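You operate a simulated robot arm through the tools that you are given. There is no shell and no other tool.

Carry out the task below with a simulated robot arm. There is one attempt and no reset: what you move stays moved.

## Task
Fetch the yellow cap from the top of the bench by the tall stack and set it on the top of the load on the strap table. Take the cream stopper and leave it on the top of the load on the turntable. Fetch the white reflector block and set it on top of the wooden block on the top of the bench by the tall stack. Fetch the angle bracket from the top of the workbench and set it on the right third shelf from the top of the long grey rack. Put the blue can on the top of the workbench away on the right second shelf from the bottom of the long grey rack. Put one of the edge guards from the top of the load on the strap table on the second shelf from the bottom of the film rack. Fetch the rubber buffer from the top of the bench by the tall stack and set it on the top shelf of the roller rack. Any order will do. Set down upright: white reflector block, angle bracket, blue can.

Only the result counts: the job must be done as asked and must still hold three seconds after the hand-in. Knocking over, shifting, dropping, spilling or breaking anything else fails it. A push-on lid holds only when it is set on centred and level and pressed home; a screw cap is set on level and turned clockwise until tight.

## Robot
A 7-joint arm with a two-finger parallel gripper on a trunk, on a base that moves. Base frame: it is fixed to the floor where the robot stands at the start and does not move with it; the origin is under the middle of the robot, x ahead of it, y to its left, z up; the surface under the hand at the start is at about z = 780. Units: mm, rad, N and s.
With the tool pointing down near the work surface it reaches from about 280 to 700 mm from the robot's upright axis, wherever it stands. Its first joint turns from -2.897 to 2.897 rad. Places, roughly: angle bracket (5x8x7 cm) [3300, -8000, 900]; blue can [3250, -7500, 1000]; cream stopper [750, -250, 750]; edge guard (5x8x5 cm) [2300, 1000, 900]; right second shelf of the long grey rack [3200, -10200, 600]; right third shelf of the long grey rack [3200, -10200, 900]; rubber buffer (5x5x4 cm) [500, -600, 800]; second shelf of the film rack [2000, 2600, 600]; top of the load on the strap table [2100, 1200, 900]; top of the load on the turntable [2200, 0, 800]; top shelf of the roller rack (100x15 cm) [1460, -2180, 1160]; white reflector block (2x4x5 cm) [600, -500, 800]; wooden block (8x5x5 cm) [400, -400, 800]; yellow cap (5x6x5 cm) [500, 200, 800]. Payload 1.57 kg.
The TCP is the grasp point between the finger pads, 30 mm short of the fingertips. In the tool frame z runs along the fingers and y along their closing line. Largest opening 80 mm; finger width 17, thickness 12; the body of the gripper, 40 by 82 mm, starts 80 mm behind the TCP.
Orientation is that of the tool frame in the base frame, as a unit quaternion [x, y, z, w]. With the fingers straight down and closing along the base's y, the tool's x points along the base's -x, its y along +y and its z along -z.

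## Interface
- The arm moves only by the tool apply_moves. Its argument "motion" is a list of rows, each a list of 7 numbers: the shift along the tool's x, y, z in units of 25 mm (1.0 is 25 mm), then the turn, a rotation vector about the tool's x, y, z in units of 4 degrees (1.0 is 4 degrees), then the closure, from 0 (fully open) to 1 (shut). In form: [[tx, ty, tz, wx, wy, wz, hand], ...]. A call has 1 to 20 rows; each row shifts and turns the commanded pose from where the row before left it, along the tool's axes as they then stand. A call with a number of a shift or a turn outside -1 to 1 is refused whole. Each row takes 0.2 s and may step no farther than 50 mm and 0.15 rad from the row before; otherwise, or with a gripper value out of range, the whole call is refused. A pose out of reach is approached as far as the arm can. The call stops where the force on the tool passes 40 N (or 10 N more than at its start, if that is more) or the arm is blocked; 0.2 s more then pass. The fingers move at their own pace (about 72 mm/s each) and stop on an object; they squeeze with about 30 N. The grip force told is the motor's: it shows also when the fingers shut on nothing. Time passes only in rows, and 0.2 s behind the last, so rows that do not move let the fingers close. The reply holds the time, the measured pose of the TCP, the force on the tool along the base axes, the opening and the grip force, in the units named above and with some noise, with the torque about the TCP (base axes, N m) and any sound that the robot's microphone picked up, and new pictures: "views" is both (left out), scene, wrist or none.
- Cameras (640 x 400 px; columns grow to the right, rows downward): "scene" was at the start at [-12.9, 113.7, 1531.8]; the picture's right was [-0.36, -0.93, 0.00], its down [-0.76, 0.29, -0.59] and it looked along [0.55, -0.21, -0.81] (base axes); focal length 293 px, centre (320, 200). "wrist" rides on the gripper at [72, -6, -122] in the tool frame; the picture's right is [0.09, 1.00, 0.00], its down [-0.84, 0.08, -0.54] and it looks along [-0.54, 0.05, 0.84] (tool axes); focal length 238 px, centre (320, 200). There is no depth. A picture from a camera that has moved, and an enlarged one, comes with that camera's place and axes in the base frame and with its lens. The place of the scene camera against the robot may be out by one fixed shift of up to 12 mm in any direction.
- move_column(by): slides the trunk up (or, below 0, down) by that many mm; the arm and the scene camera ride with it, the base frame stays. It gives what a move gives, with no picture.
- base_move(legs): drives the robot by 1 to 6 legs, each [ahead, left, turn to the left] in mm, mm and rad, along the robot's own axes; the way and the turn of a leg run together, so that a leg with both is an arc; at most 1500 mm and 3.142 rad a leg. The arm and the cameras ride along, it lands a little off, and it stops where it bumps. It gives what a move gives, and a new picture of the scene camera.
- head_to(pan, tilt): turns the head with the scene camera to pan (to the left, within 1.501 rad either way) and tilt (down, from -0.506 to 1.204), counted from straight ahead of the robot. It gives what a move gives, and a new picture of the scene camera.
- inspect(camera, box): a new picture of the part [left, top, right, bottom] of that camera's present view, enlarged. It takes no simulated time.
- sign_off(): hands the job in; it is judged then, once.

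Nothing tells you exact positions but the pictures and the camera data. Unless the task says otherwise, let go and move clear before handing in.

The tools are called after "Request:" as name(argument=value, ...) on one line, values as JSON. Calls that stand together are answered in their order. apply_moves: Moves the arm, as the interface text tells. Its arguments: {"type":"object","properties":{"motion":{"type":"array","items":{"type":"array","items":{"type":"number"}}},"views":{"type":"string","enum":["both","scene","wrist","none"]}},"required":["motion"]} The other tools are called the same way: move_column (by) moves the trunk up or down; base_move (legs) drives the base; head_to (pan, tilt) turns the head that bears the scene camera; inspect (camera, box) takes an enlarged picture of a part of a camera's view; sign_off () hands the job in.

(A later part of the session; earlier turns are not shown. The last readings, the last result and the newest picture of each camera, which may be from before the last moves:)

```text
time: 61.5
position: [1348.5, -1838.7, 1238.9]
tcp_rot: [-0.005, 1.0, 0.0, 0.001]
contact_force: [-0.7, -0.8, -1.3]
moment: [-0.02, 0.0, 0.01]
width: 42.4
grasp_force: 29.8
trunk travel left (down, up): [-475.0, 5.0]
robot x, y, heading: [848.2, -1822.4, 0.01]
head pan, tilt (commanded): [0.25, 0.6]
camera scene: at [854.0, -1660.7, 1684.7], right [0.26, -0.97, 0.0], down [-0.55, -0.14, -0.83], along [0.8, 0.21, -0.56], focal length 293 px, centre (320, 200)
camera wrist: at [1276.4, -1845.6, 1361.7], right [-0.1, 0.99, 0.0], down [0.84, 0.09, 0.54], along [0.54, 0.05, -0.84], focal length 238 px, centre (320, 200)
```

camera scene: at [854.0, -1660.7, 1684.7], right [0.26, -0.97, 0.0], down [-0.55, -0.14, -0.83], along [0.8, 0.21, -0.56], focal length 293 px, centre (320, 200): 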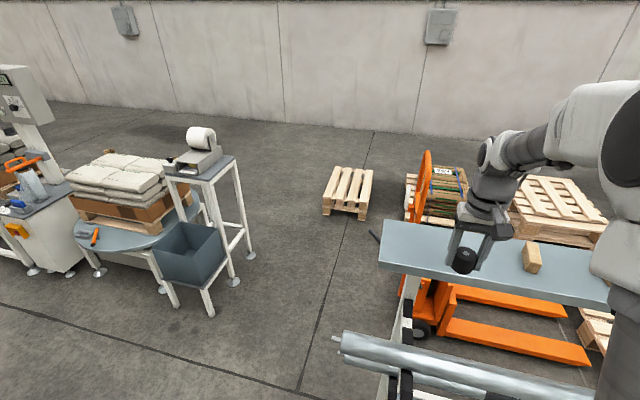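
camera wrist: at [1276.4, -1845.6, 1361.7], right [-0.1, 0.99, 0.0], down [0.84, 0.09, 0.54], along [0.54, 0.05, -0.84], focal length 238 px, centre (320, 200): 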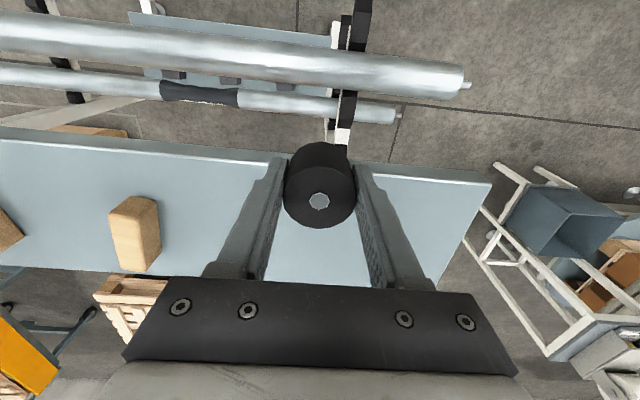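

The shelf's front edge is at about x=1362 and its rear near 1510, top at roughly z=1170. I'll centre the buffer over it at x≈1436 and check.

Request:
apply_moves(motion=[[-0.9, 0, 0, 0, 0, 0, 1], [-0.9, 0, 0, 0, 0, 0, 1], [-0.9, 0, 0, 0, 0, 0, 1], [-0.8, 0, 0, 0, 0, 0, 1], [0, 0, 0, 0, 0, 0, 1]], views="both")

```text
time: 62.7
position: [1437.8, -1837.3, 1240.7]
tcp_rot: [-0.004, 1.0, -0.001, 0.0]
contact_force: [0.3, 0.0, -1.9]
moment: [0.01, 0.03, 0.03]
width: 42.3
grasp_force: 29.9
trunk travel left (down, up): [-475.0, 5.0]
robot x, y, heading: [849.6, -1820.0, 0.008]
head pan, tilt (commanded): [0.25, 0.6]
camera scene: at [854.0, -1660.7, 1684.7], right [0.26, -0.97, 0.0], down [-0.55, -0.14, -0.83], along [0.8, 0.21, -0.56], focal length 293 px, centre (320, 200)
camera wrist: at [1364.9, -1844.6, 1362.4], right [-0.1, 0.99, 0.0], down [0.84, 0.09, 0.54], along [0.54, 0.05, -0.84], focal length 238 px, centre (320, 200)
```

scene: 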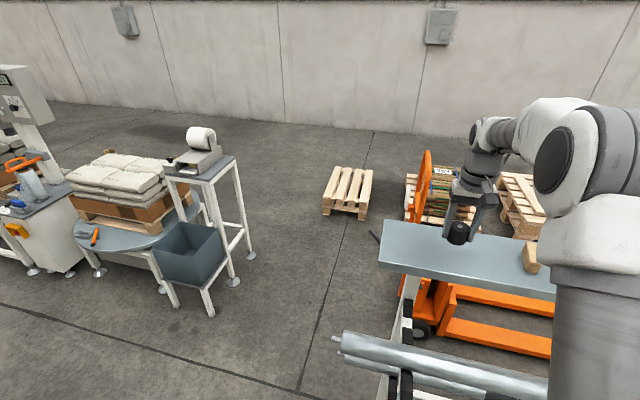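
wrist: 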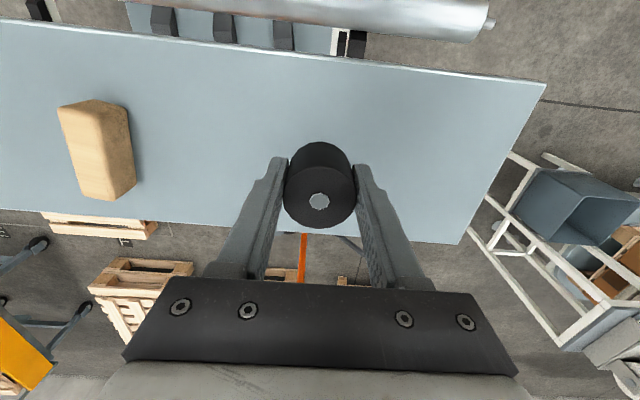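

The shelf front edge checks out at x≈1371 and z≈1160, so the buffer sits well within it. I'll nudge a bit further in and lower.

Request:
apply_moves(motion=[[-0.3, 0, 0.5, 0, 0, 0, 1], [0, 0, 0.5, 0, 0, 0, 1], [0, 0, 0.4, 0, 0, 0, 1], [0, 0, 0.2, 0, 0, 0, 1], [0, 0, 0, 0, 0, 0, 1]], views="both")

```text
time: 63.9
position: [1445.2, -1838.2, 1198.0]
tcp_rot: [-0.004, 1.0, 0.0, 0.0]
contact_force: [-0.1, -0.3, -0.1]
moment: [-0.03, -0.01, 0.0]
width: 42.1
grasp_force: 29.6
trunk travel left (down, up): [-475.0, 5.0]
robot x, y, heading: [849.2, -1824.0, 0.007]
head pan, tilt (commanded): [0.25, 0.6]
camera scene: at [853.9, -1660.7, 1684.7], right [0.26, -0.97, 0.0], down [-0.55, -0.14, -0.83], along [0.8, 0.21, -0.56], focal length 293 px, centre (320, 200)
camera wrist: at [1373.3, -1844.6, 1321.2], right [-0.1, 0.99, 0.0], down [0.84, 0.09, 0.54], along [0.54, 0.05, -0.84], focal length 238 px, centre (320, 200)
```

scene: 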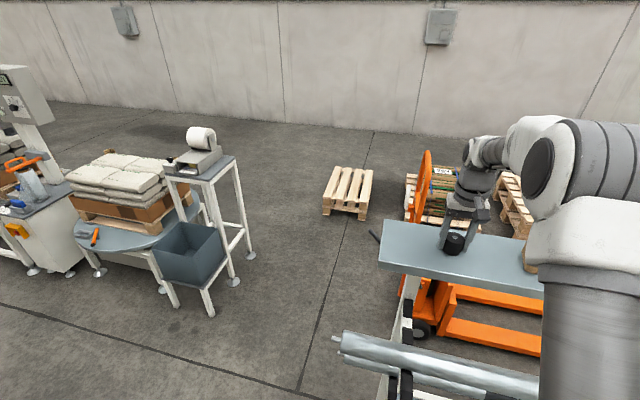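
wrist: 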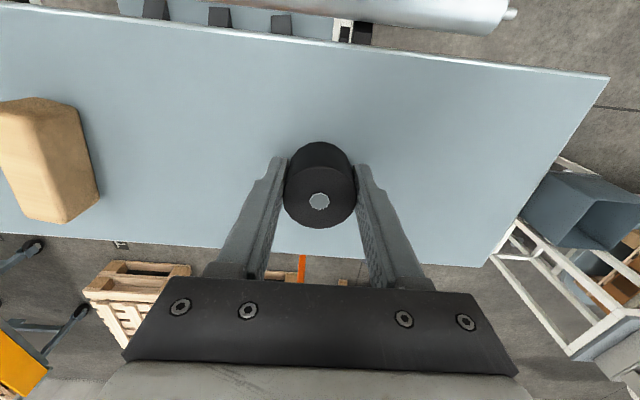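

Request:
apply_moves(motion=[[0, 0, 0.08, 0, 0, 0, 1], [0, 0, 0.06, 0, 0, 0, 1], [0, 0, 0, 0, 0, 0, 1]], views="none")

```text
time: 64.7
position: [1444.7, -1838.1, 1194.7]
tcp_rot: [-0.005, 1.0, -0.001, 0.0]
contact_force: [0.3, -0.6, 0.0]
moment: [0.01, -0.01, 0.0]
width: 42.0
grasp_force: 30.0
trunk travel left (down, up): [-475.0, 5.0]
robot x, y, heading: [848.5, -1821.3, 0.007]
head pan, tilt (commanded): [0.25, 0.6]
```

Request:
apply_moves(motion=[[0, 0, 0.06, 0, 0, 0, 1], [0, 0, 0.05, 0, 0, 0, 1], [0, 0, 0, 0, 0, 0, 1]], views="none")

```text
time: 65.5
position: [1444.3, -1838.2, 1193.0]
tcp_rot: [-0.004, 1.0, -0.001, 0.002]
contact_force: [0.3, -0.6, 6.9]
moment: [0.06, 0.04, 0.0]
width: 42.4
grasp_force: 30.2
trunk travel left (down, up): [-475.0, 5.0]
robot x, y, heading: [853.0, -1820.6, 0.013]
head pan, tilt (commanded): [0.25, 0.6]
```

Contact at the expected height. I'll release and lift clear.

Request:
apply_moves(motion=[[0, 0, 0, 0, 0, 0, 0.4], [0, 0, 0, 0, 0, 0, 0.2], [0, 0, 0, 0, 0, 0, 0], [0, 0, -0.4, 0, 0, 0, 0], [0, 0, -1, 0, 0, 0, 0], [0, 0, -1, 0, 0, 0, 0], [0, 0, -1, 0, 0, 0, 0]], views="both")

```text
time: 67.1
position: [1445.3, -1836.4, 1277.7]
tcp_rot: [-0.005, 1.0, -0.001, 0.001]
contact_force: [-0.3, 0.1, -0.1]
moment: [-0.01, 0.01, 0.02]
width: 80.2
grasp_force: 0.1
trunk travel left (down, up): [-475.0, 5.0]
robot x, y, heading: [851.8, -1822.8, 0.013]
head pan, tilt (commanded): [0.25, 0.6]
camera scene: at [853.8, -1660.7, 1684.7], right [0.26, -0.97, 0.0], down [-0.55, -0.14, -0.83], along [0.8, 0.21, -0.56], focal length 293 px, centre (320, 200)
camera wrist: at [1372.0, -1843.7, 1401.1], right [-0.1, 0.99, 0.0], down [0.84, 0.09, 0.54], along [0.54, 0.05, -0.84], focal length 238 px, centre (320, 200)
```

scene: 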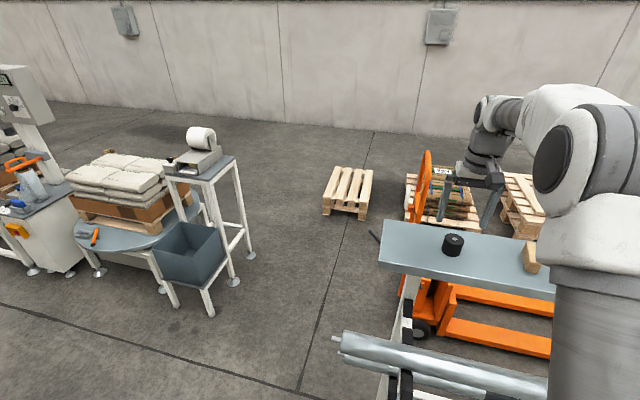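
wrist: 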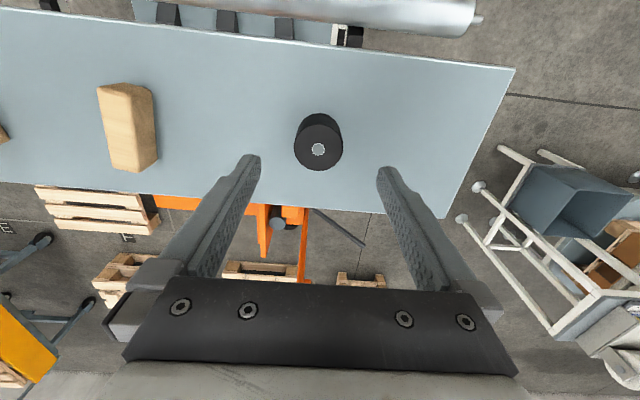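

The buffer stands on the roller rack's top shelf. Next, the cream stopper near (690,-190) goes to the turntable load; I'll retract the arm, leave the rack, and drive into the aisle between the bench and the turntable.

Request:
apply_moves(motion=[[1, 0, -0.3, 0, 0, 0, 0], [1, 0, 0, 0, 0, 0, 0], [1, 0, 0, 0, 0, 0, 0], [1, 0, 0, 0, 0, 0, 0], [1, 0, 0, 0, 0, 0, 0], [1, 0, 0, 0, 0, 0, 0], [1, 0, 0, 0, 0, 0, 0], [1, 0, 0, 0, 0, 0, 0]], views="none")

Request:
base_move(legs=[[-150, 0, -0.01], [0, 720, 0]])

Request:
head_to(pan=0.9, tilt=0.6)

```text
time: 68.9
position: [1243.5, -1839.6, 1285.3]
tcp_rot: [-0.004, 1.0, -0.002, 0.001]
contact_force: [0.8, 0.5, 0.3]
moment: [0.03, 0.0, -0.02]
width: 80.0
grasp_force: 0.0
trunk travel left (down, up): [-475.0, 5.0]
robot x, y, heading: [851.3, -1824.2, 0.012]
head pan, tilt (commanded): [0.25, 0.6]
```

```text
time: 75.9
position: [1093.8, -1123.2, 1285.5]
tcp_rot: [-0.002, 1.0, -0.001, 0.001]
contact_force: [0.4, -0.3, -0.2]
moment: [0.03, 0.05, 0.01]
width: 80.0
grasp_force: 0.1
trunk travel left (down, up): [-475.0, 5.0]
robot x, y, heading: [702.1, -1100.8, 0.005]
head pan, tilt (commanded): [0.25, 0.6]
camera scene: at [704.4, -942.1, 1684.7], right [0.25, -0.97, 0.0], down [-0.55, -0.14, -0.83], along [0.8, 0.21, -0.56], focal length 293 px, centre (320, 200)
```

scene: 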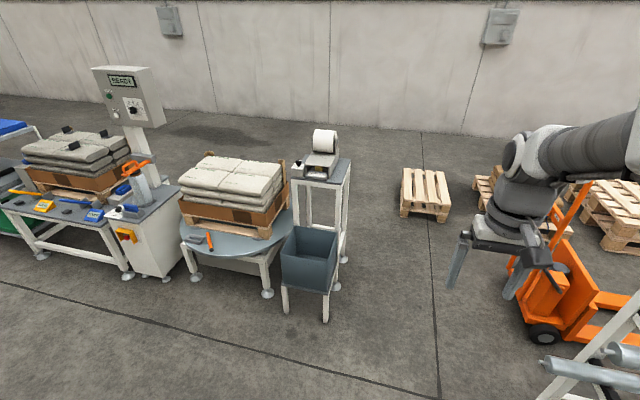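

```text
time: 76.9
position: [1094.1, -1122.6, 1285.8]
tcp_rot: [-0.002, 1.0, -0.001, 0.0]
contact_force: [0.5, -0.4, 0.4]
moment: [-0.01, -0.02, 0.03]
width: 80.0
grasp_force: 0.0
trunk travel left (down, up): [-475.0, 5.0]
robot x, y, heading: [699.5, -1103.7, 0.001]
head pan, tilt (commanded): [0.901, 0.6]
camera scene: at [673.6, -894.9, 1684.7], right [0.78, -0.62, 0.0], down [-0.35, -0.44, -0.83], along [0.51, 0.65, -0.56], focal length 293 px, centre (320, 200)
```

scene: 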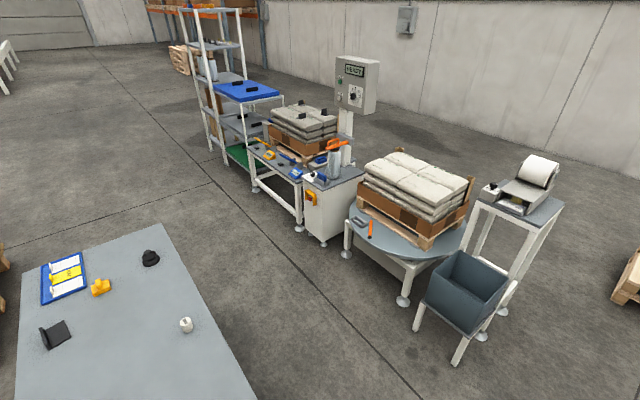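

I have a good overview: bench at lower left, strap table with its load, film rack behind, turntable with its load of sacks. I'll zoom in on the key targets.

Request:
inspect(camera="scene", box=[160, 300, 220, 345])

Request:
inspect(camera="scene", box=[230, 70, 390, 220])

Request:
inspect(camera="scene", box=[340, 130, 500, 310])

Request:
inspect(camera="scene", box=[170, 0, 300, 190])

```text
8.89 times, centred on (190, 322) of scene
camera zoom: at [673.6, -894.9, 1684.7], right [0.78, -0.62, 0.0], down [-0.35, -0.44, -0.83], along [0.51, 0.65, -0.56], focal length 2607 px, centre (1476, -889)
```

zoom: 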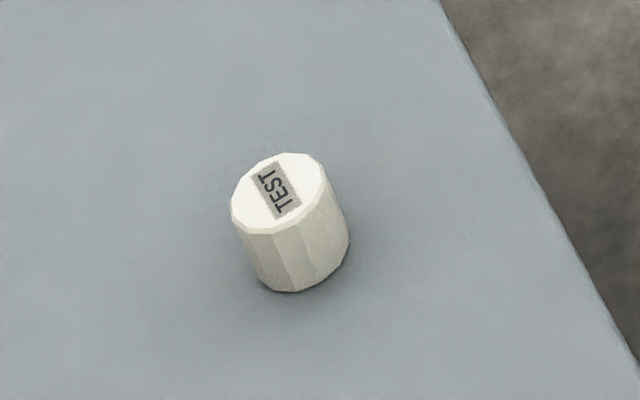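

```text
2.67 times, centred on (310, 145) of scene
camera zoom: at [673.6, -894.9, 1684.7], right [0.78, -0.62, 0.0], down [-0.35, -0.44, -0.83], along [0.51, 0.65, -0.56], focal length 782 px, centre (347, 347)
```

zoom: 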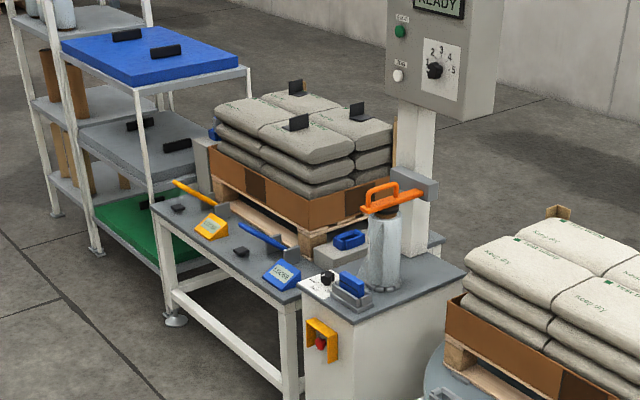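

```text
2.22 times, centred on (420, 220) of scene
camera zoom: at [673.6, -894.9, 1684.7], right [0.78, -0.62, 0.0], down [-0.35, -0.44, -0.83], along [0.51, 0.65, -0.56], focal length 652 px, centre (98, 156)
```

zoom: 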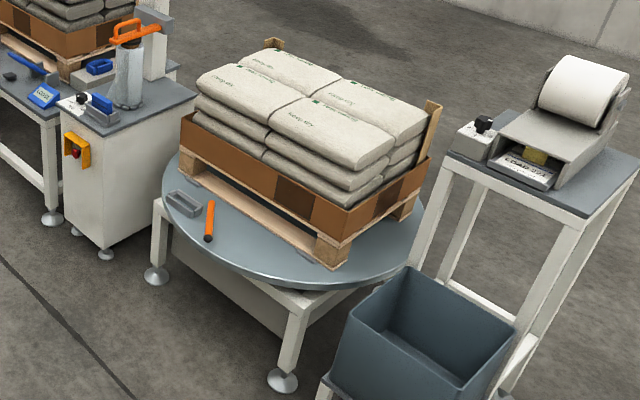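

```text
2.11 times, centred on (235, 95) of scene
camera zoom: at [673.6, -894.9, 1684.7], right [0.78, -0.62, 0.0], down [-0.35, -0.44, -0.83], along [0.51, 0.65, -0.56], focal length 618 px, centre (499, 421)
```

zoom: 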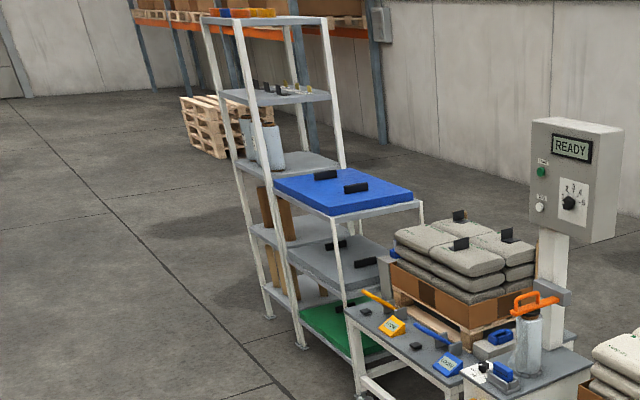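

The stopper stands upright near (680,-175) close to the bench's far edge; the turntable load is stacked sacks; the film rack is the tall five-shelf rack, and three black edge guards lie on the strap-table sacks. I'll drive into the aisle and turn to face the bench.

Request:
base_move(legs=[[560, 0, 0], [0, 920, 0]])

Request:
base_move(legs=[[0, 0, 3.14]])

Request:
head_to(pan=0.0, tilt=0.8)

```text
time: 87.9
position: [1651.8, -209.0, 1284.8]
tcp_rot: [-0.003, 1.0, -0.001, 0.0]
contact_force: [-0.3, 0.4, 0.7]
moment: [-0.01, 0.0, 0.0]
width: 80.1
grasp_force: 0.0
trunk travel left (down, up): [-475.0, 5.0]
robot x, y, heading: [1254.9, -188.9, -0.0]
head pan, tilt (commanded): [0.901, 0.6]
camera scene: at [1230.2, 19.9, 1684.7], right [0.79, -0.62, 0.0], down [-0.35, -0.44, -0.83], along [0.51, 0.65, -0.56], focal length 293 px, centre (320, 200)
```

scene: 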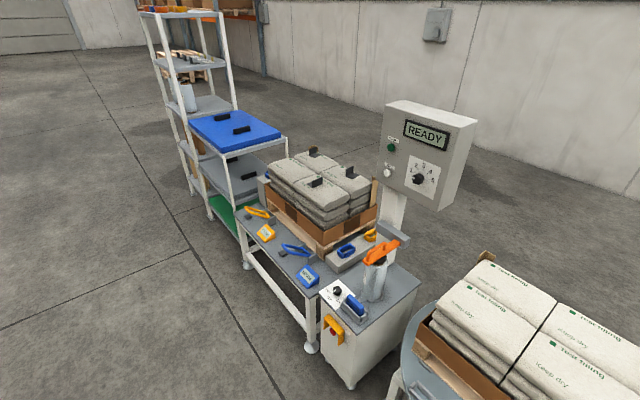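

```text
time: 98.4
position: [863.3, -194.6, 1285.2]
tcp_rot: [0.999, 0.035, 0.0, -0.002]
contact_force: [-0.8, -0.2, -0.6]
moment: [-0.03, 0.04, 0.0]
width: 79.8
grasp_force: 0.1
trunk travel left (down, up): [-475.0, 5.0]
robot x, y, heading: [1255.8, -192.2, -3.067]
head pan, tilt (commanded): [0.901, 0.6]
camera scene: at [1295.5, -396.4, 1684.7], right [-0.82, 0.57, 0.0], down [0.32, 0.47, -0.83], along [-0.47, -0.68, -0.56], focal length 293 px, centre (320, 200)
```

scene: 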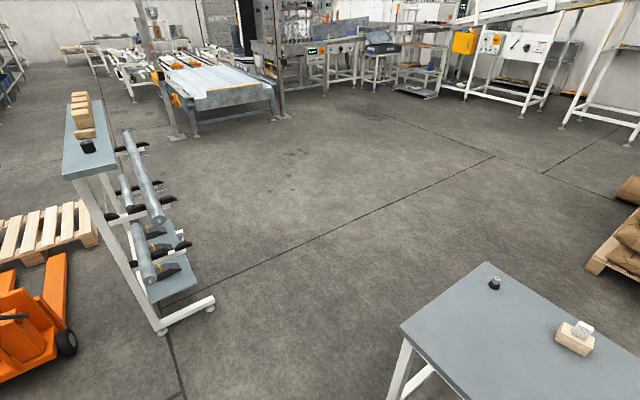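

```text
time: 99.6
position: [862.6, -195.8, 1285.3]
tcp_rot: [0.999, 0.035, 0.0, -0.001]
contact_force: [0.2, -0.5, 0.3]
moment: [-0.01, 0.01, 0.0]
width: 80.1
grasp_force: 0.1
trunk travel left (down, up): [-475.0, 5.0]
robot x, y, heading: [1259.0, -190.1, -3.07]
head pan, tilt (commanded): [0.0, 0.799]
camera scene: at [1265.0, -329.2, 1667.8], right [-0.07, 1.0, 0.0], down [0.71, 0.05, -0.7], along [-0.7, -0.05, -0.72], focal length 293 px, centre (320, 200)
```

scene: 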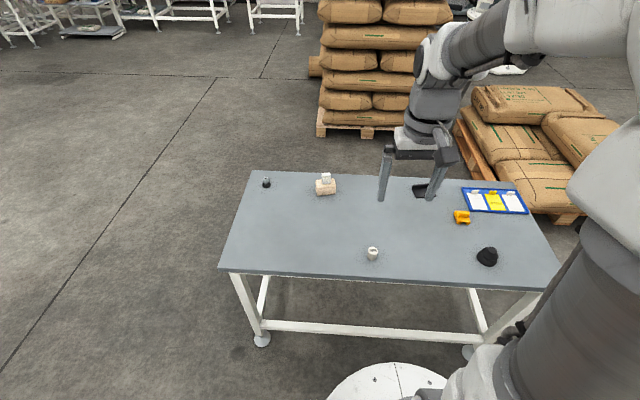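

I'm now facing the bench from its far side with the stopper about 580 mm ahead. I'll lower the trunk and move the hand toward the stopper for a close wrist view.

Request:
move_column(by=-125)

Request:
apply_moves(motion=[[-0.75, 0, 1, 0, 0, 0, 0], [-0.75, 0, 1, 0, 0, 0, 0], [-0.75, 0, 1, 0, 0, 0, 0], [-0.75, 0, 1, 0, 0, 0, 0], [-0.75, 0, 1, 0, 0, 0, 0], [-0.75, 0, 1, 0, 0, 0, 0], [-0.75, 0, 1, 0, 0, 0, 0], [-0.75, 0, 1, 0, 0, 0, 0], [0, 0, 0, 0, 0, 0, 0]], views="both")

```text
time: 101.2
position: [863.5, -196.0, 1160.5]
tcp_rot: [0.999, 0.034, 0.0, -0.002]
contact_force: [-0.3, 0.4, -0.2]
moment: [-0.03, 0.02, 0.01]
width: 80.0
grasp_force: 0.0
trunk travel left (down, up): [-350.0, 130.0]
robot x, y, heading: [1258.2, -186.5, -3.077]
head pan, tilt (commanded): [0.0, 0.799]
```

```text
time: 103.2
position: [712.3, -207.2, 958.0]
tcp_rot: [0.999, 0.035, -0.001, -0.001]
contact_force: [0.1, 0.4, 0.3]
moment: [0.0, 0.0, 0.0]
width: 79.9
grasp_force: 0.0
trunk travel left (down, up): [-350.0, 130.0]
robot x, y, heading: [1255.8, -187.7, -3.07]
head pan, tilt (commanded): [0.0, 0.799]
camera scene: at [1264.9, -329.1, 1542.8], right [-0.07, 1.0, 0.0], down [0.72, 0.05, -0.7], along [-0.7, -0.05, -0.72], focal length 293 px, centre (320, 200)
camera wrist: at [783.4, -195.0, 1081.9], right [0.16, -0.99, 0.0], down [-0.83, -0.14, 0.54], along [-0.54, -0.09, -0.84], focal length 238 px, centre (320, 200)
```

scene: 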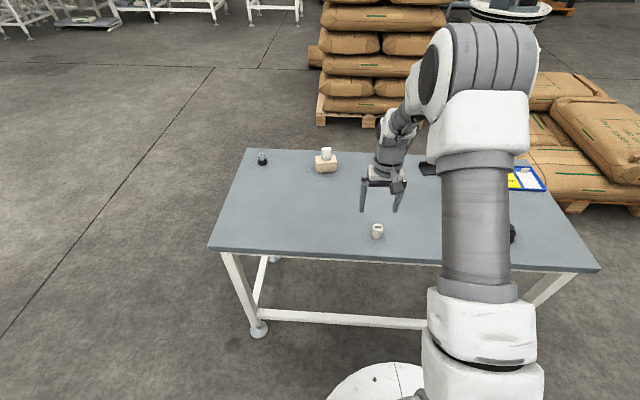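
wrist: 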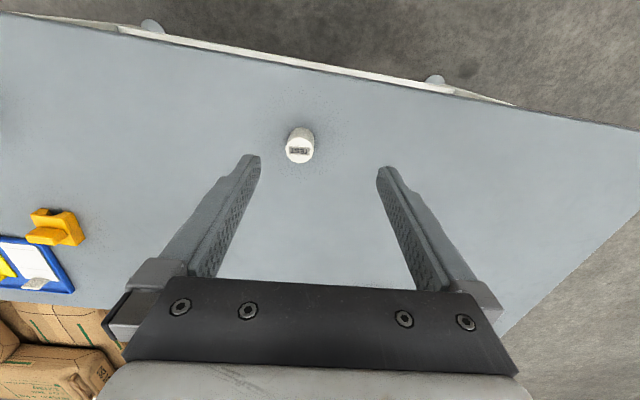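

The stopper's top centre is near (678,-187). I'll move over it partway down and recheck.

Request:
apply_moves(motion=[[-0.44, -0.294, 1, 0, 0, 0, 0], [-0.44, -0.294, 1, 0, 0, 0, 0], [-0.43, -0.294, 1, 0, 0, 0, 0], [0, 0, 0, 0, 0, 0, 0]], views="wrist")

```text
time: 104.2
position: [678.5, -186.2, 883.5]
tcp_rot: [0.999, 0.035, -0.001, 0.0]
contact_force: [0.1, 0.7, -0.4]
moment: [0.02, -0.04, -0.03]
width: 79.8
grasp_force: 0.0
trunk travel left (down, up): [-350.0, 130.0]
robot x, y, heading: [1258.4, -189.7, -3.078]
head pan, tilt (commanded): [0.0, 0.799]
camera wrist: at [750.4, -174.3, 1007.3], right [0.16, -0.99, 0.0], down [-0.83, -0.14, 0.54], along [-0.54, -0.09, -0.84], focal length 238 px, centre (320, 200)
```

wrist: 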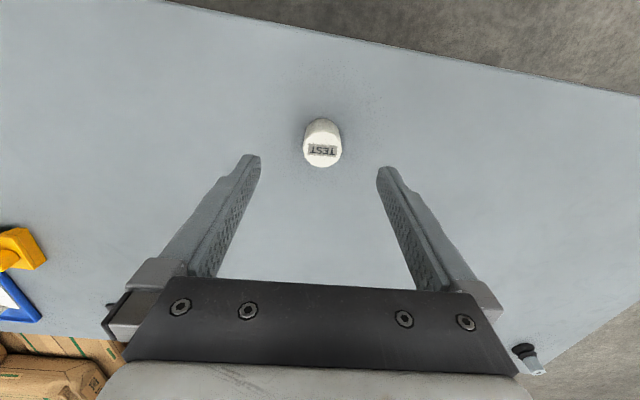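

The stopper is centred under the hand within 2 mm. I'll descend and grip.

Request:
apply_moves(motion=[[0, 0.06, 0.8, 0, 0, 0, 0], [0, 0, 0.8, 0, 0, 0, 0], [0, 0, 0.8, 0, 0, 0, 0], [0, 0, 0.42, 0, 0, 0, 0], [0, 0, 0, 0, 0, 0, 0], [0, 0, 0, 0, 0, 0, 1], [0, 0, 0, 0, 0, 0, 1], [0, 0, 0, 0, 0, 0, 1], [0, 0, 0, 0, 0, 0, 1]], views="wrist")

```text
time: 106.2
position: [680.8, -188.0, 813.3]
tcp_rot: [0.999, 0.034, 0.0, -0.001]
contact_force: [-0.3, 0.5, 1.6]
moment: [-0.03, 0.01, 0.02]
width: 31.5
grasp_force: 30.5
trunk travel left (down, up): [-350.0, 130.0]
robot x, y, heading: [1258.1, -187.8, -3.069]
head pan, tilt (commanded): [0.0, 0.799]
camera wrist: at [750.3, -175.9, 936.6], right [0.16, -0.99, 0.0], down [-0.83, -0.14, 0.54], along [-0.54, -0.09, -0.84], focal length 238 px, centre (320, 200)
```

wrist: 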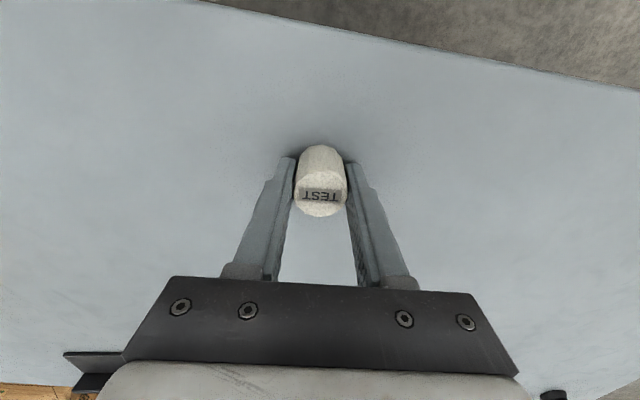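

The stopper is gripped (31.5 mm). I'll lift, retract, and turn the robot around to face the turntable.

Request:
apply_moves(motion=[[0, 0, -1, 0, 0, 0, 1], [0, 0, -1, 0, 0, 0, 1], [0, 0, -1, 0, 0, 0, 1], [0, 0, -1, 0, 0, 0, 1], [0, 0, -1, 0, 0, 0, 1], [0, 0, -1, 0, 0, 0, 1], [0.7, 0, -1, 0, 0, 0, 1], [0.7, 0, -1, 0, 0, 0, 1], [0.7, 0, -1, 0, 0, 0, 1], [0.7, 0, -1, 0, 0, 0, 1], [0.7, 0, -1, 0, 0, 0, 1], [0.7, 0, -1, 0, 0, 0, 1], [0.7, 0, 0, 0, 0, 0, 1], [0.7, 0, 0, 0, 0, 0, 1], [0.7, 0, 0, 0, 0, 0, 1], [0.7, 0, 0, 0, 0, 0, 1]], views="none")

Request:
base_move(legs=[[0, 0, 3.05]])

Request:
head_to(pan=0.1, tilt=0.6)

```text
time: 109.6
position: [853.5, -174.9, 1113.5]
tcp_rot: [0.999, 0.035, 0.0, 0.0]
contact_force: [0.6, 0.5, -0.8]
moment: [-0.02, -0.03, 0.01]
width: 31.2
grasp_force: 30.0
trunk travel left (down, up): [-350.0, 130.0]
robot x, y, heading: [1256.6, -190.2, -3.068]
head pan, tilt (commanded): [0.0, 0.799]
```

```text
time: 119.4
position: [1650.6, -278.6, 1112.5]
tcp_rot: [0.059, 0.998, -0.001, 0.0]
contact_force: [0.1, 1.3, -0.2]
moment: [0.01, 0.03, 0.05]
width: 31.1
grasp_force: 30.4
trunk travel left (down, up): [-350.0, 130.0]
robot x, y, heading: [1259.4, -191.0, -0.125]
head pan, tilt (commanded): [0.0, 0.799]
camera scene: at [1273.6, -50.5, 1542.8], right [-0.12, -0.99, 0.0], down [-0.71, 0.09, -0.7], along [0.69, -0.08, -0.72], focal length 293 px, centre (320, 200)
```

scene: 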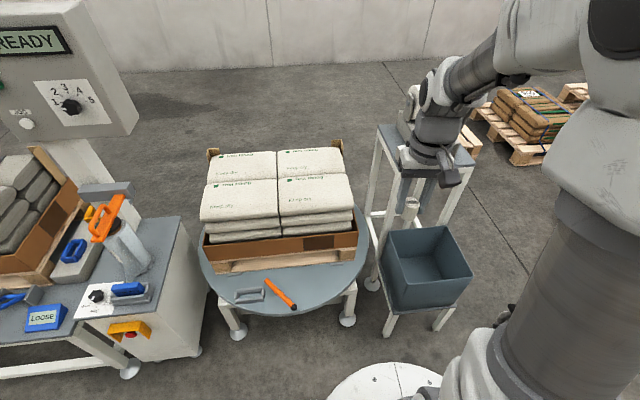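

```text
time: 120.1
position: [1650.9, -278.9, 1114.1]
tcp_rot: [0.06, 0.998, -0.001, 0.0]
contact_force: [0.4, 0.3, 0.0]
moment: [0.0, -0.03, -0.01]
width: 31.2
grasp_force: 30.2
trunk travel left (down, up): [-350.0, 130.0]
robot x, y, heading: [1260.8, -190.8, -0.118]
head pan, tilt (commanded): [0.099, 0.6]
camera scene: at [1281.8, -42.7, 1559.6], right [-0.02, -1.0, 0.0], down [-0.57, 0.01, -0.82], along [0.82, -0.02, -0.57], focal length 293 px, centre (320, 200)
```

scene: 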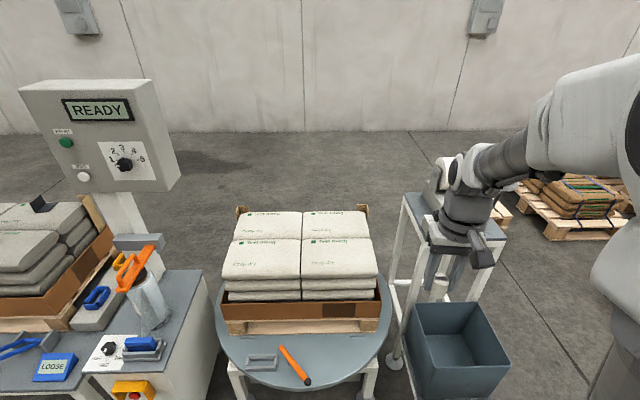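

I'm facing the turntable (heading about -0.12). The near-right sack's top centre is around (1995,-126); I'll square up, move a bit closer, and bring the hand over it.

Request:
base_move(legs=[[130, 40, 0.12]])

Request:
apply_moves(motion=[[-1, 0, 0, 0, 0, 0, 1], [-1, 0, 0, 0, 0, 0, 1], [-1, 0, 0, 0, 0, 0, 1], [-1, 0, 0, 0, 0, 0, 1], [0, 0, 0, 0, 0, 0, 1]], views="both")

```text
time: 121.6
position: [1789.2, -199.8, 1114.4]
tcp_rot: [0.0, 1.0, -0.001, 0.0]
contact_force: [0.1, 0.0, -1.4]
moment: [-0.03, -0.01, -0.02]
width: 31.1
grasp_force: 30.4
trunk travel left (down, up): [-350.0, 130.0]
robot x, y, heading: [1388.3, -157.4, -0.002]
head pan, tilt (commanded): [0.099, 0.6]
camera scene: at [1394.5, -9.1, 1559.7], right [0.1, -1.0, 0.0], down [-0.56, -0.06, -0.83], along [0.82, 0.08, -0.56], focal length 293 px, centre (320, 200)
```

scene: 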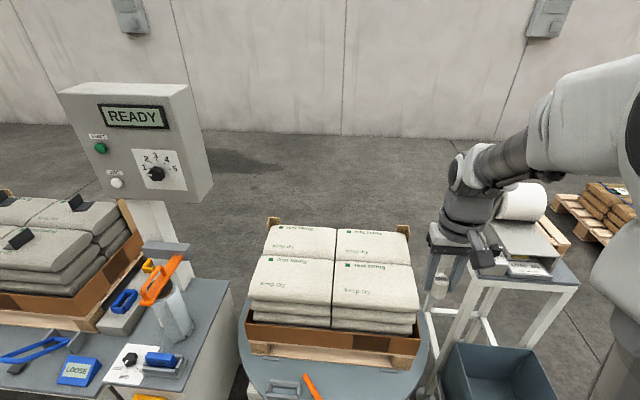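

```text
time: 122.8
position: [1888.0, -200.0, 1115.2]
tcp_rot: [0.0, 1.0, -0.001, 0.001]
contact_force: [0.9, 0.0, 0.6]
moment: [-0.01, -0.01, 0.01]
width: 31.3
grasp_force: 29.9
trunk travel left (down, up): [-350.0, 130.0]
robot x, y, heading: [1385.4, -159.3, -0.001]
head pan, tilt (commanded): [0.099, 0.6]
camera scene: at [1394.5, -9.1, 1559.7], right [0.1, -1.0, 0.0], down [-0.56, -0.06, -0.82], along [0.82, 0.08, -0.57], focal length 293 px, centre (320, 200)
camera wrist: at [1816.9, -206.2, 1238.0], right [-0.09, 1.0, 0.0], down [0.84, 0.08, 0.54], along [0.54, 0.05, -0.84], focal length 238 px, centre (320, 200)
```

scene: 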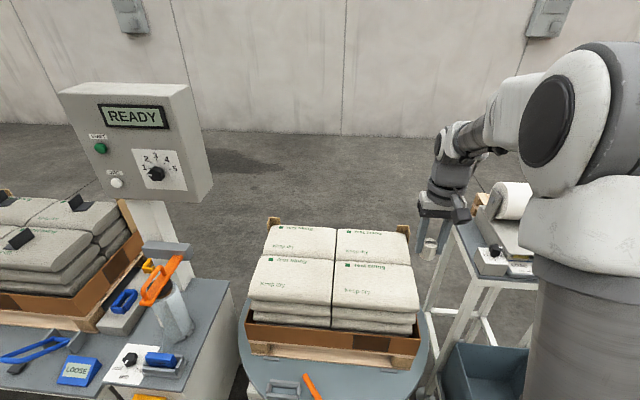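
wrist: 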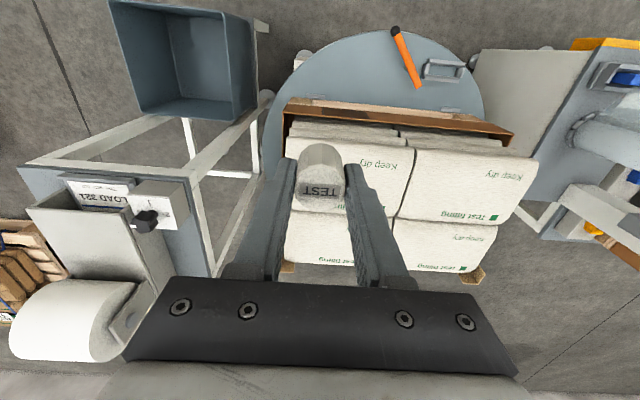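

The sack tops come out near z≈775 with the near-right sack centred around (2060,-122). I'll edge the base 50 mm closer and bring the stopper over that sack.

Request:
base_move(legs=[[50, 0, 0]])

Request:
apply_moves(motion=[[-0.78, 0.53, 0.7, 0, 0, 0, 1], [-0.78, 0.53, 0.7, 0, 0, 0, 1], [-0.78, 0.53, 0.7, 0, 0, 0, 1], [-0.78, 0.53, 0.7, 0, 0, 0, 1], [-0.78, 0.53, 0.7, 0, 0, 0, 1], [-0.78, 0.53, 0.7, 0, 0, 0, 1], [0, 0, 0.7, 0, 0, 0, 1], [0, 0, 0.7, 0, 0, 0, 1], [0, 0, 0.7, 0, 0, 0, 1], [0, 0, 0.5, 0, 0, 0, 1], [0, 0, 0, 0, 0, 0, 1]], views="both")

```text
time: 123.8
position: [1938.3, -201.3, 1115.8]
tcp_rot: [0.0, 1.0, -0.001, -0.001]
contact_force: [0.5, -0.1, -0.5]
moment: [0.01, -0.01, -0.03]
width: 31.1
grasp_force: 30.1
trunk travel left (down, up): [-350.0, 130.0]
robot x, y, heading: [1435.0, -160.5, -0.001]
head pan, tilt (commanded): [0.099, 0.6]
camera scene: at [1444.1, -9.2, 1559.7], right [0.1, -1.0, 0.0], down [-0.56, -0.06, -0.82], along [0.82, 0.08, -0.57], focal length 293 px, centre (320, 200)
```

scene: 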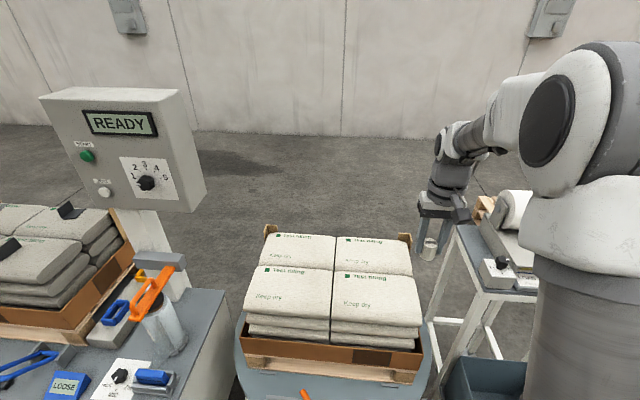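

```text
time: 126.2
position: [2055.2, -120.8, 943.9]
tcp_rot: [-0.001, 1.0, -0.001, -0.001]
contact_force: [-0.4, 0.1, -1.2]
moment: [0.02, 0.0, 0.02]
width: 31.2
grasp_force: 29.5
trunk travel left (down, up): [-350.0, 130.0]
robot x, y, heading: [1442.2, -155.9, 0.002]
head pan, tilt (commanded): [0.099, 0.6]
camera scene: at [1444.0, -9.2, 1559.7], right [0.1, -1.0, 0.0], down [-0.56, -0.06, -0.83], along [0.82, 0.08, -0.56], focal length 293 px, centre (320, 200)
camera wrist: at [1982.2, -126.7, 1067.5], right [-0.09, 1.0, 0.0], down [0.84, 0.08, 0.54], along [0.54, 0.05, -0.84], focal length 238 px, centre (320, 200)
```

scene: 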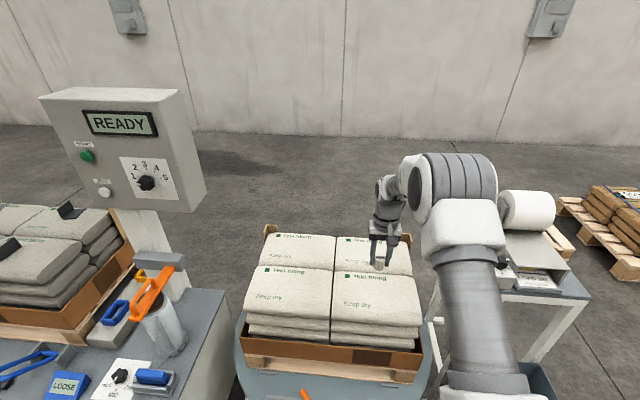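
wrist: 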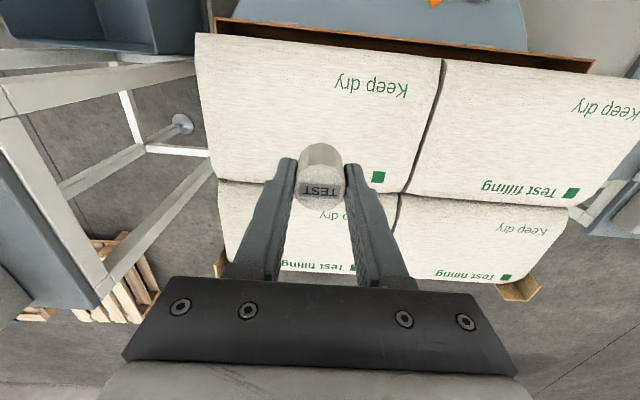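

The stopper is over the middle of the near-right sack. I'll lower it in stages until contact.

Request:
apply_moves(motion=[[0, 0, 0.8, 0, 0, 0, 1], [0, 0, 0.8, 0, 0, 0, 1], [0, 0, 0.8, 0, 0, 0, 1], [0, 0, 0.8, 0, 0, 0, 1], [0, 0, 0, 0, 0, 0, 1]], views="wrist")

```text
time: 127.4
position: [2055.8, -120.7, 867.1]
tcp_rot: [0.0, 1.0, -0.002, 0.001]
contact_force: [-0.1, -0.4, 0.0]
moment: [0.01, 0.02, 0.0]
width: 31.3
grasp_force: 30.3
trunk travel left (down, up): [-350.0, 130.0]
robot x, y, heading: [1433.8, -158.7, -0.001]
head pan, tilt (commanded): [0.099, 0.6]
camera wrist: at [1983.1, -126.5, 989.5], right [-0.09, 1.0, 0.0], down [0.84, 0.08, 0.54], along [0.54, 0.05, -0.84], focal length 238 px, centre (320, 200)
```

wrist: 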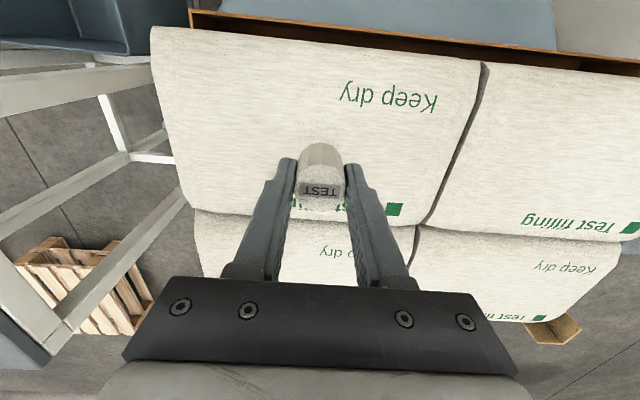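

Request:
apply_moves(motion=[[0, 0, 0.6, 0, 0, 0, 1], [0, 0, 0.5, 0, 0, 0, 1], [0, 0, 0.3, 0, 0, 0, 1], [0, 0, 0.2, 0, 0, 0, 1], [0, 0, 0, 0, 0, 0, 1]], views="wrist")

```text
time: 128.6
position: [2055.3, -122.0, 826.1]
tcp_rot: [0.0, 1.0, -0.001, 0.0]
contact_force: [-0.1, 0.0, -1.3]
moment: [0.01, -0.03, 0.0]
width: 31.3
grasp_force: 29.7
trunk travel left (down, up): [-350.0, 130.0]
robot x, y, heading: [1438.4, -155.3, -0.003]
head pan, tilt (commanded): [0.099, 0.6]
camera wrist: at [1983.7, -126.7, 948.8], right [-0.09, 1.0, 0.0], down [0.84, 0.08, 0.54], along [0.54, 0.05, -0.84], focal length 238 px, centre (320, 200)
```

wrist: 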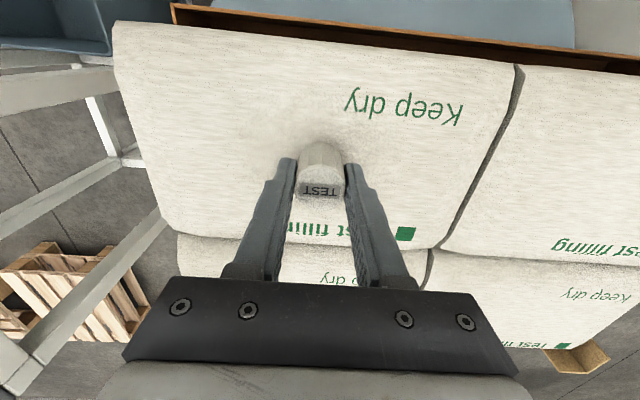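

Request:
apply_moves(motion=[[0, 0, 0.1, 0, 0, 0, 1], [0, 0, 0.1, 0, 0, 0, 1], [0, 0, 0, 0, 0, 0, 1]], views="none")

```text
time: 129.4
position: [2055.3, -121.2, 821.2]
tcp_rot: [0.0, 1.0, -0.001, 0.0]
contact_force: [-0.7, -0.6, -0.5]
moment: [0.02, 0.0, -0.04]
width: 31.1
grasp_force: 30.2
trunk travel left (down, up): [-350.0, 130.0]
robot x, y, heading: [1438.4, -159.6, 0.002]
head pan, tilt (commanded): [0.099, 0.6]
```

Request:
apply_moves(motion=[[0, 0, 0.1, 0, 0, 0, 1], [0, 0, 0.08, 0, 0, 0, 1], [0, 0, 0, 0, 0, 0, 1]], views="none")

```text
time: 130.2
position: [2055.0, -121.5, 816.6]
tcp_rot: [0.0, 1.0, 0.001, 0.002]
contact_force: [-3.1, -0.9, 17.5]
moment: [0.11, -0.1, -0.02]
width: 30.9
grasp_force: 29.8
trunk travel left (down, up): [-350.0, 130.0]
robot x, y, heading: [1437.9, -163.7, -0.006]
head pan, tilt (commanded): [0.099, 0.6]
```

Contact (17 N). I'll ease off about 1.5 mm, then release and lift.

Request:
apply_moves(motion=[[0, 0, -0.06, 0, 0, 0, 1], [0, 0, 0, 0, 0, 0, 0.6], [0, 0, 0, 0, 0, 0, 0.4], [0, 0, 0, 0, 0, 0, 0.2], [0, 0, 0, 0, 0, 0, 0], [0, 0, -0.4, 0, 0, 0, 0], [0, 0, -1, 0, 0, 0, 0], [0, 0, -1, 0, 0, 0, 0], [0, 0, -1, 0, 0, 0, 0], [0, 0, -1, 0, 0, 0, 0]], views="both")

```text
time: 132.4
position: [2056.0, -122.4, 925.5]
tcp_rot: [0.0, 1.0, 0.0, 0.0]
contact_force: [0.8, 0.3, 0.3]
moment: [-0.02, -0.02, -0.02]
width: 80.1
grasp_force: 0.1
trunk travel left (down, up): [-350.0, 130.0]
robot x, y, heading: [1436.8, -157.1, 0.002]
head pan, tilt (commanded): [0.099, 0.6]
camera scene: at [1444.0, -9.2, 1559.6], right [0.1, -1.0, 0.0], down [-0.56, -0.06, -0.83], along [0.82, 0.08, -0.56], focal length 293 px, centre (320, 200)
camera wrist: at [1983.7, -128.3, 1049.6], right [-0.09, 1.0, 0.0], down [0.84, 0.08, 0.54], along [0.54, 0.05, -0.84], focal length 238 px, centre (320, 200)
```

scene: 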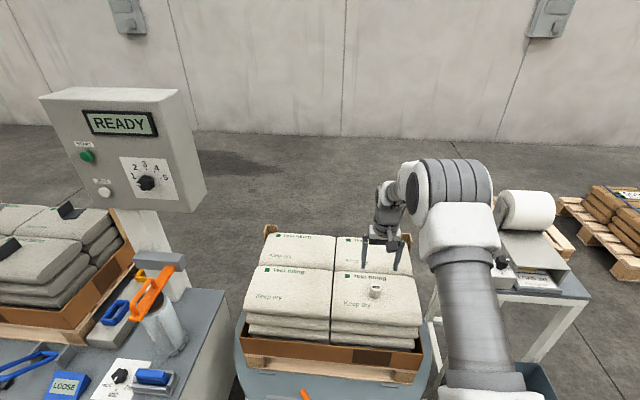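
wrist: 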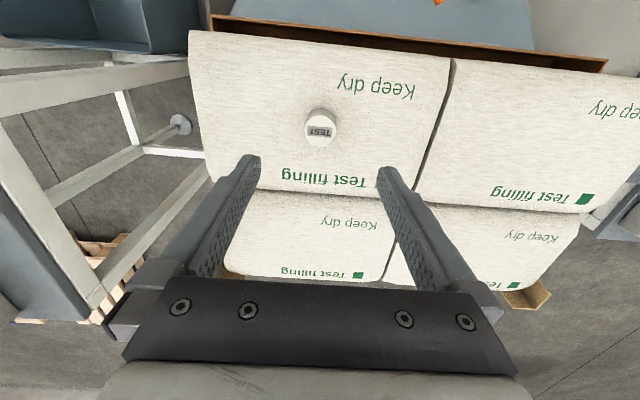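

The stopper stands on the turntable load. Next is the yellow cap on the bench: I'll lift and retract the arm, back away, and turn to face the bench again near y≈190.

Request:
apply_moves(motion=[[0, 0, -1, 0, 0, 0, 0], [0, 0, -1, 0, 0, 0, 0], [0, 0, -1, 0, 0, 0, 0], [0, 0, -1, 0, 0, 0, 0], [0.9, 0, -1, 0, 0, 0, 0], [0.9, 0, -1, 0, 0, 0, 0], [0.9, 0, -1, 0, 0, 0, 0], [0.9, 0, -1, 0, 0, 0, 0], [0.9, 0, 0, 0, 0, 0, 0], [0.9, 0, 0, 0, 0, 0, 0], [0.9, 0, 0, 0, 0, 0, 0], [0.9, 0, 0, 0, 0, 0, 0], [0.9, 0, 0, 0, 0, 0, 0]], views="none")

Request:
base_move(legs=[[-240, 0, 0], [0, 340, 0], [0, 0, 3.14]])

Request:
head_to(pan=0.0, tilt=0.9)

```text
time: 135.2
position: [1852.3, -122.1, 1126.5]
tcp_rot: [0.0, 1.0, -0.001, 0.0]
contact_force: [-0.2, -0.4, -0.5]
moment: [0.01, 0.02, -0.02]
width: 80.0
grasp_force: 0.1
trunk travel left (down, up): [-350.0, 130.0]
robot x, y, heading: [1435.0, -157.4, -0.002]
head pan, tilt (commanded): [0.099, 0.6]
```

```text
time: 150.1
position: [778.5, 152.2, 1127.5]
tcp_rot: [1.0, -0.005, 0.0, -0.001]
contact_force: [-0.5, 0.4, 0.2]
moment: [-0.01, 0.0, 0.0]
width: 79.7
grasp_force: 0.1
trunk travel left (down, up): [-350.0, 130.0]
robot x, y, heading: [1196.2, 182.9, 3.125]
head pan, tilt (commanded): [0.099, 0.6]
camera scene: at [1185.9, 35.6, 1559.7], right [-0.09, 1.0, 0.0], down [0.56, 0.05, -0.83], along [-0.82, -0.07, -0.56], focal length 293 px, centre (320, 200)
```

scene: 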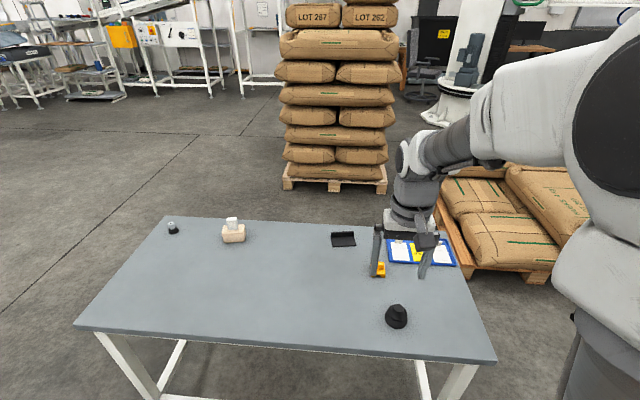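

```text
time: 150.9
position: [780.6, 151.8, 1127.3]
tcp_rot: [1.0, -0.005, 0.0, -0.001]
contact_force: [0.0, 0.2, -0.8]
moment: [-0.02, 0.01, 0.0]
width: 79.9
grasp_force: 0.0
trunk travel left (down, up): [-350.0, 130.0]
robot x, y, heading: [1195.0, 184.7, 3.126]
head pan, tilt (commanded): [0.0, 0.901]
camera scene: at [1198.4, 44.2, 1535.0], right [0.01, 1.0, 0.0], down [0.78, -0.01, -0.62], along [-0.62, 0.01, -0.78], focal length 293 px, centre (320, 200)
```

scene: 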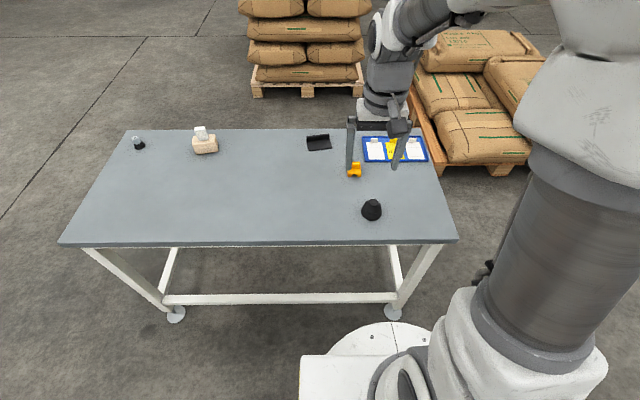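

I'm facing the bench squarely; the yellow cap is about 700 mm ahead, with the black hat-shaped knob between at (648,214). I'll move 100 mm closer and take a wrist view.

Request:
base_move(legs=[[100, 0, 0]])

Request:
apply_moves(motion=[[-0.9, 0, 0.8, 0, 0, 0, 0], [-0.9, 0, 0.8, 0, 0, 0, 0], [-0.9, 0, 0.8, 0, 0, 0, 0], [-0.9, 0, 0.8, 0, 0, 0, 0], [-0.9, 0, 0.8, 0, 0, 0, 0], [-0.9, 0, 0.8, 0, 0, 0, 0], [-0.9, 0, 0.8, 0, 0, 0, 0], [0, 0, 0, 0, 0, 0, 0]], views="both")

```text
time: 152.2
position: [680.5, 153.8, 1128.2]
tcp_rot: [1.0, -0.005, 0.001, 0.0]
contact_force: [-0.1, -0.2, -0.7]
moment: [0.03, -0.01, 0.0]
width: 80.0
grasp_force: 0.0
trunk travel left (down, up): [-350.0, 130.0]
robot x, y, heading: [1096.3, 184.7, 3.13]
head pan, tilt (commanded): [0.0, 0.901]
camera scene: at [1098.8, 45.4, 1534.9], right [0.01, 1.0, 0.0], down [0.78, -0.01, -0.62], along [-0.62, 0.01, -0.78], focal length 293 px, centre (320, 200)
```

scene: 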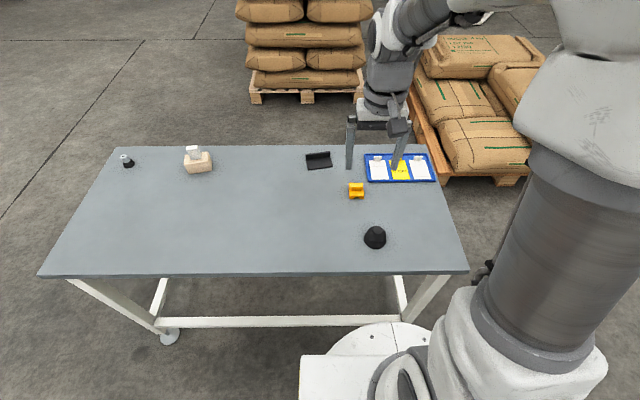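

```text
time: 154.0
position: [523.0, 154.4, 986.4]
tcp_rot: [1.0, -0.005, 0.0, -0.001]
contact_force: [0.7, 0.1, -0.5]
moment: [-0.01, -0.02, 0.02]
width: 80.1
grasp_force: 0.0
trunk travel left (down, up): [-350.0, 130.0]
robot x, y, heading: [1095.8, 184.9, 3.129]
head pan, tilt (commanded): [0.0, 0.901]
camera scene: at [1098.7, 45.4, 1534.9], right [0.01, 1.0, 0.0], down [0.78, -0.01, -0.62], along [-0.62, 0.01, -0.78], focal length 293 px, centre (320, 200)
camera wrist: at [595.1, 160.8, 1109.7], right [0.08, -1.0, 0.0], down [-0.84, -0.07, 0.54], along [-0.54, -0.04, -0.84], focal length 238 px, centre (320, 200)
```

scene: 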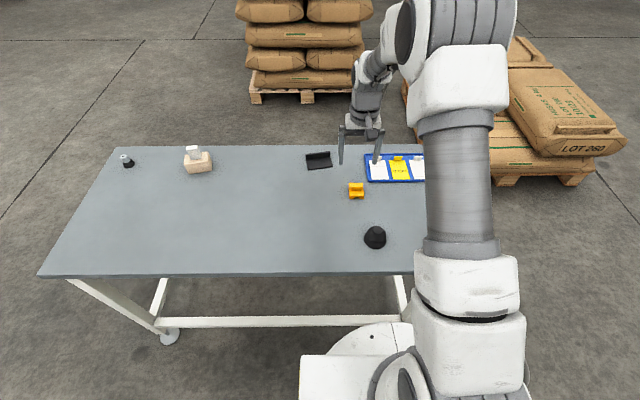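
wrist: 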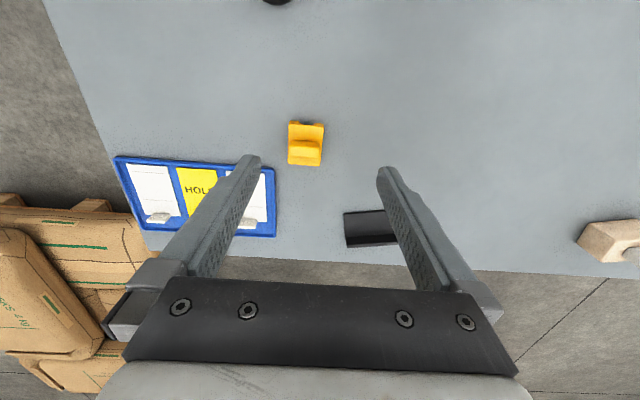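

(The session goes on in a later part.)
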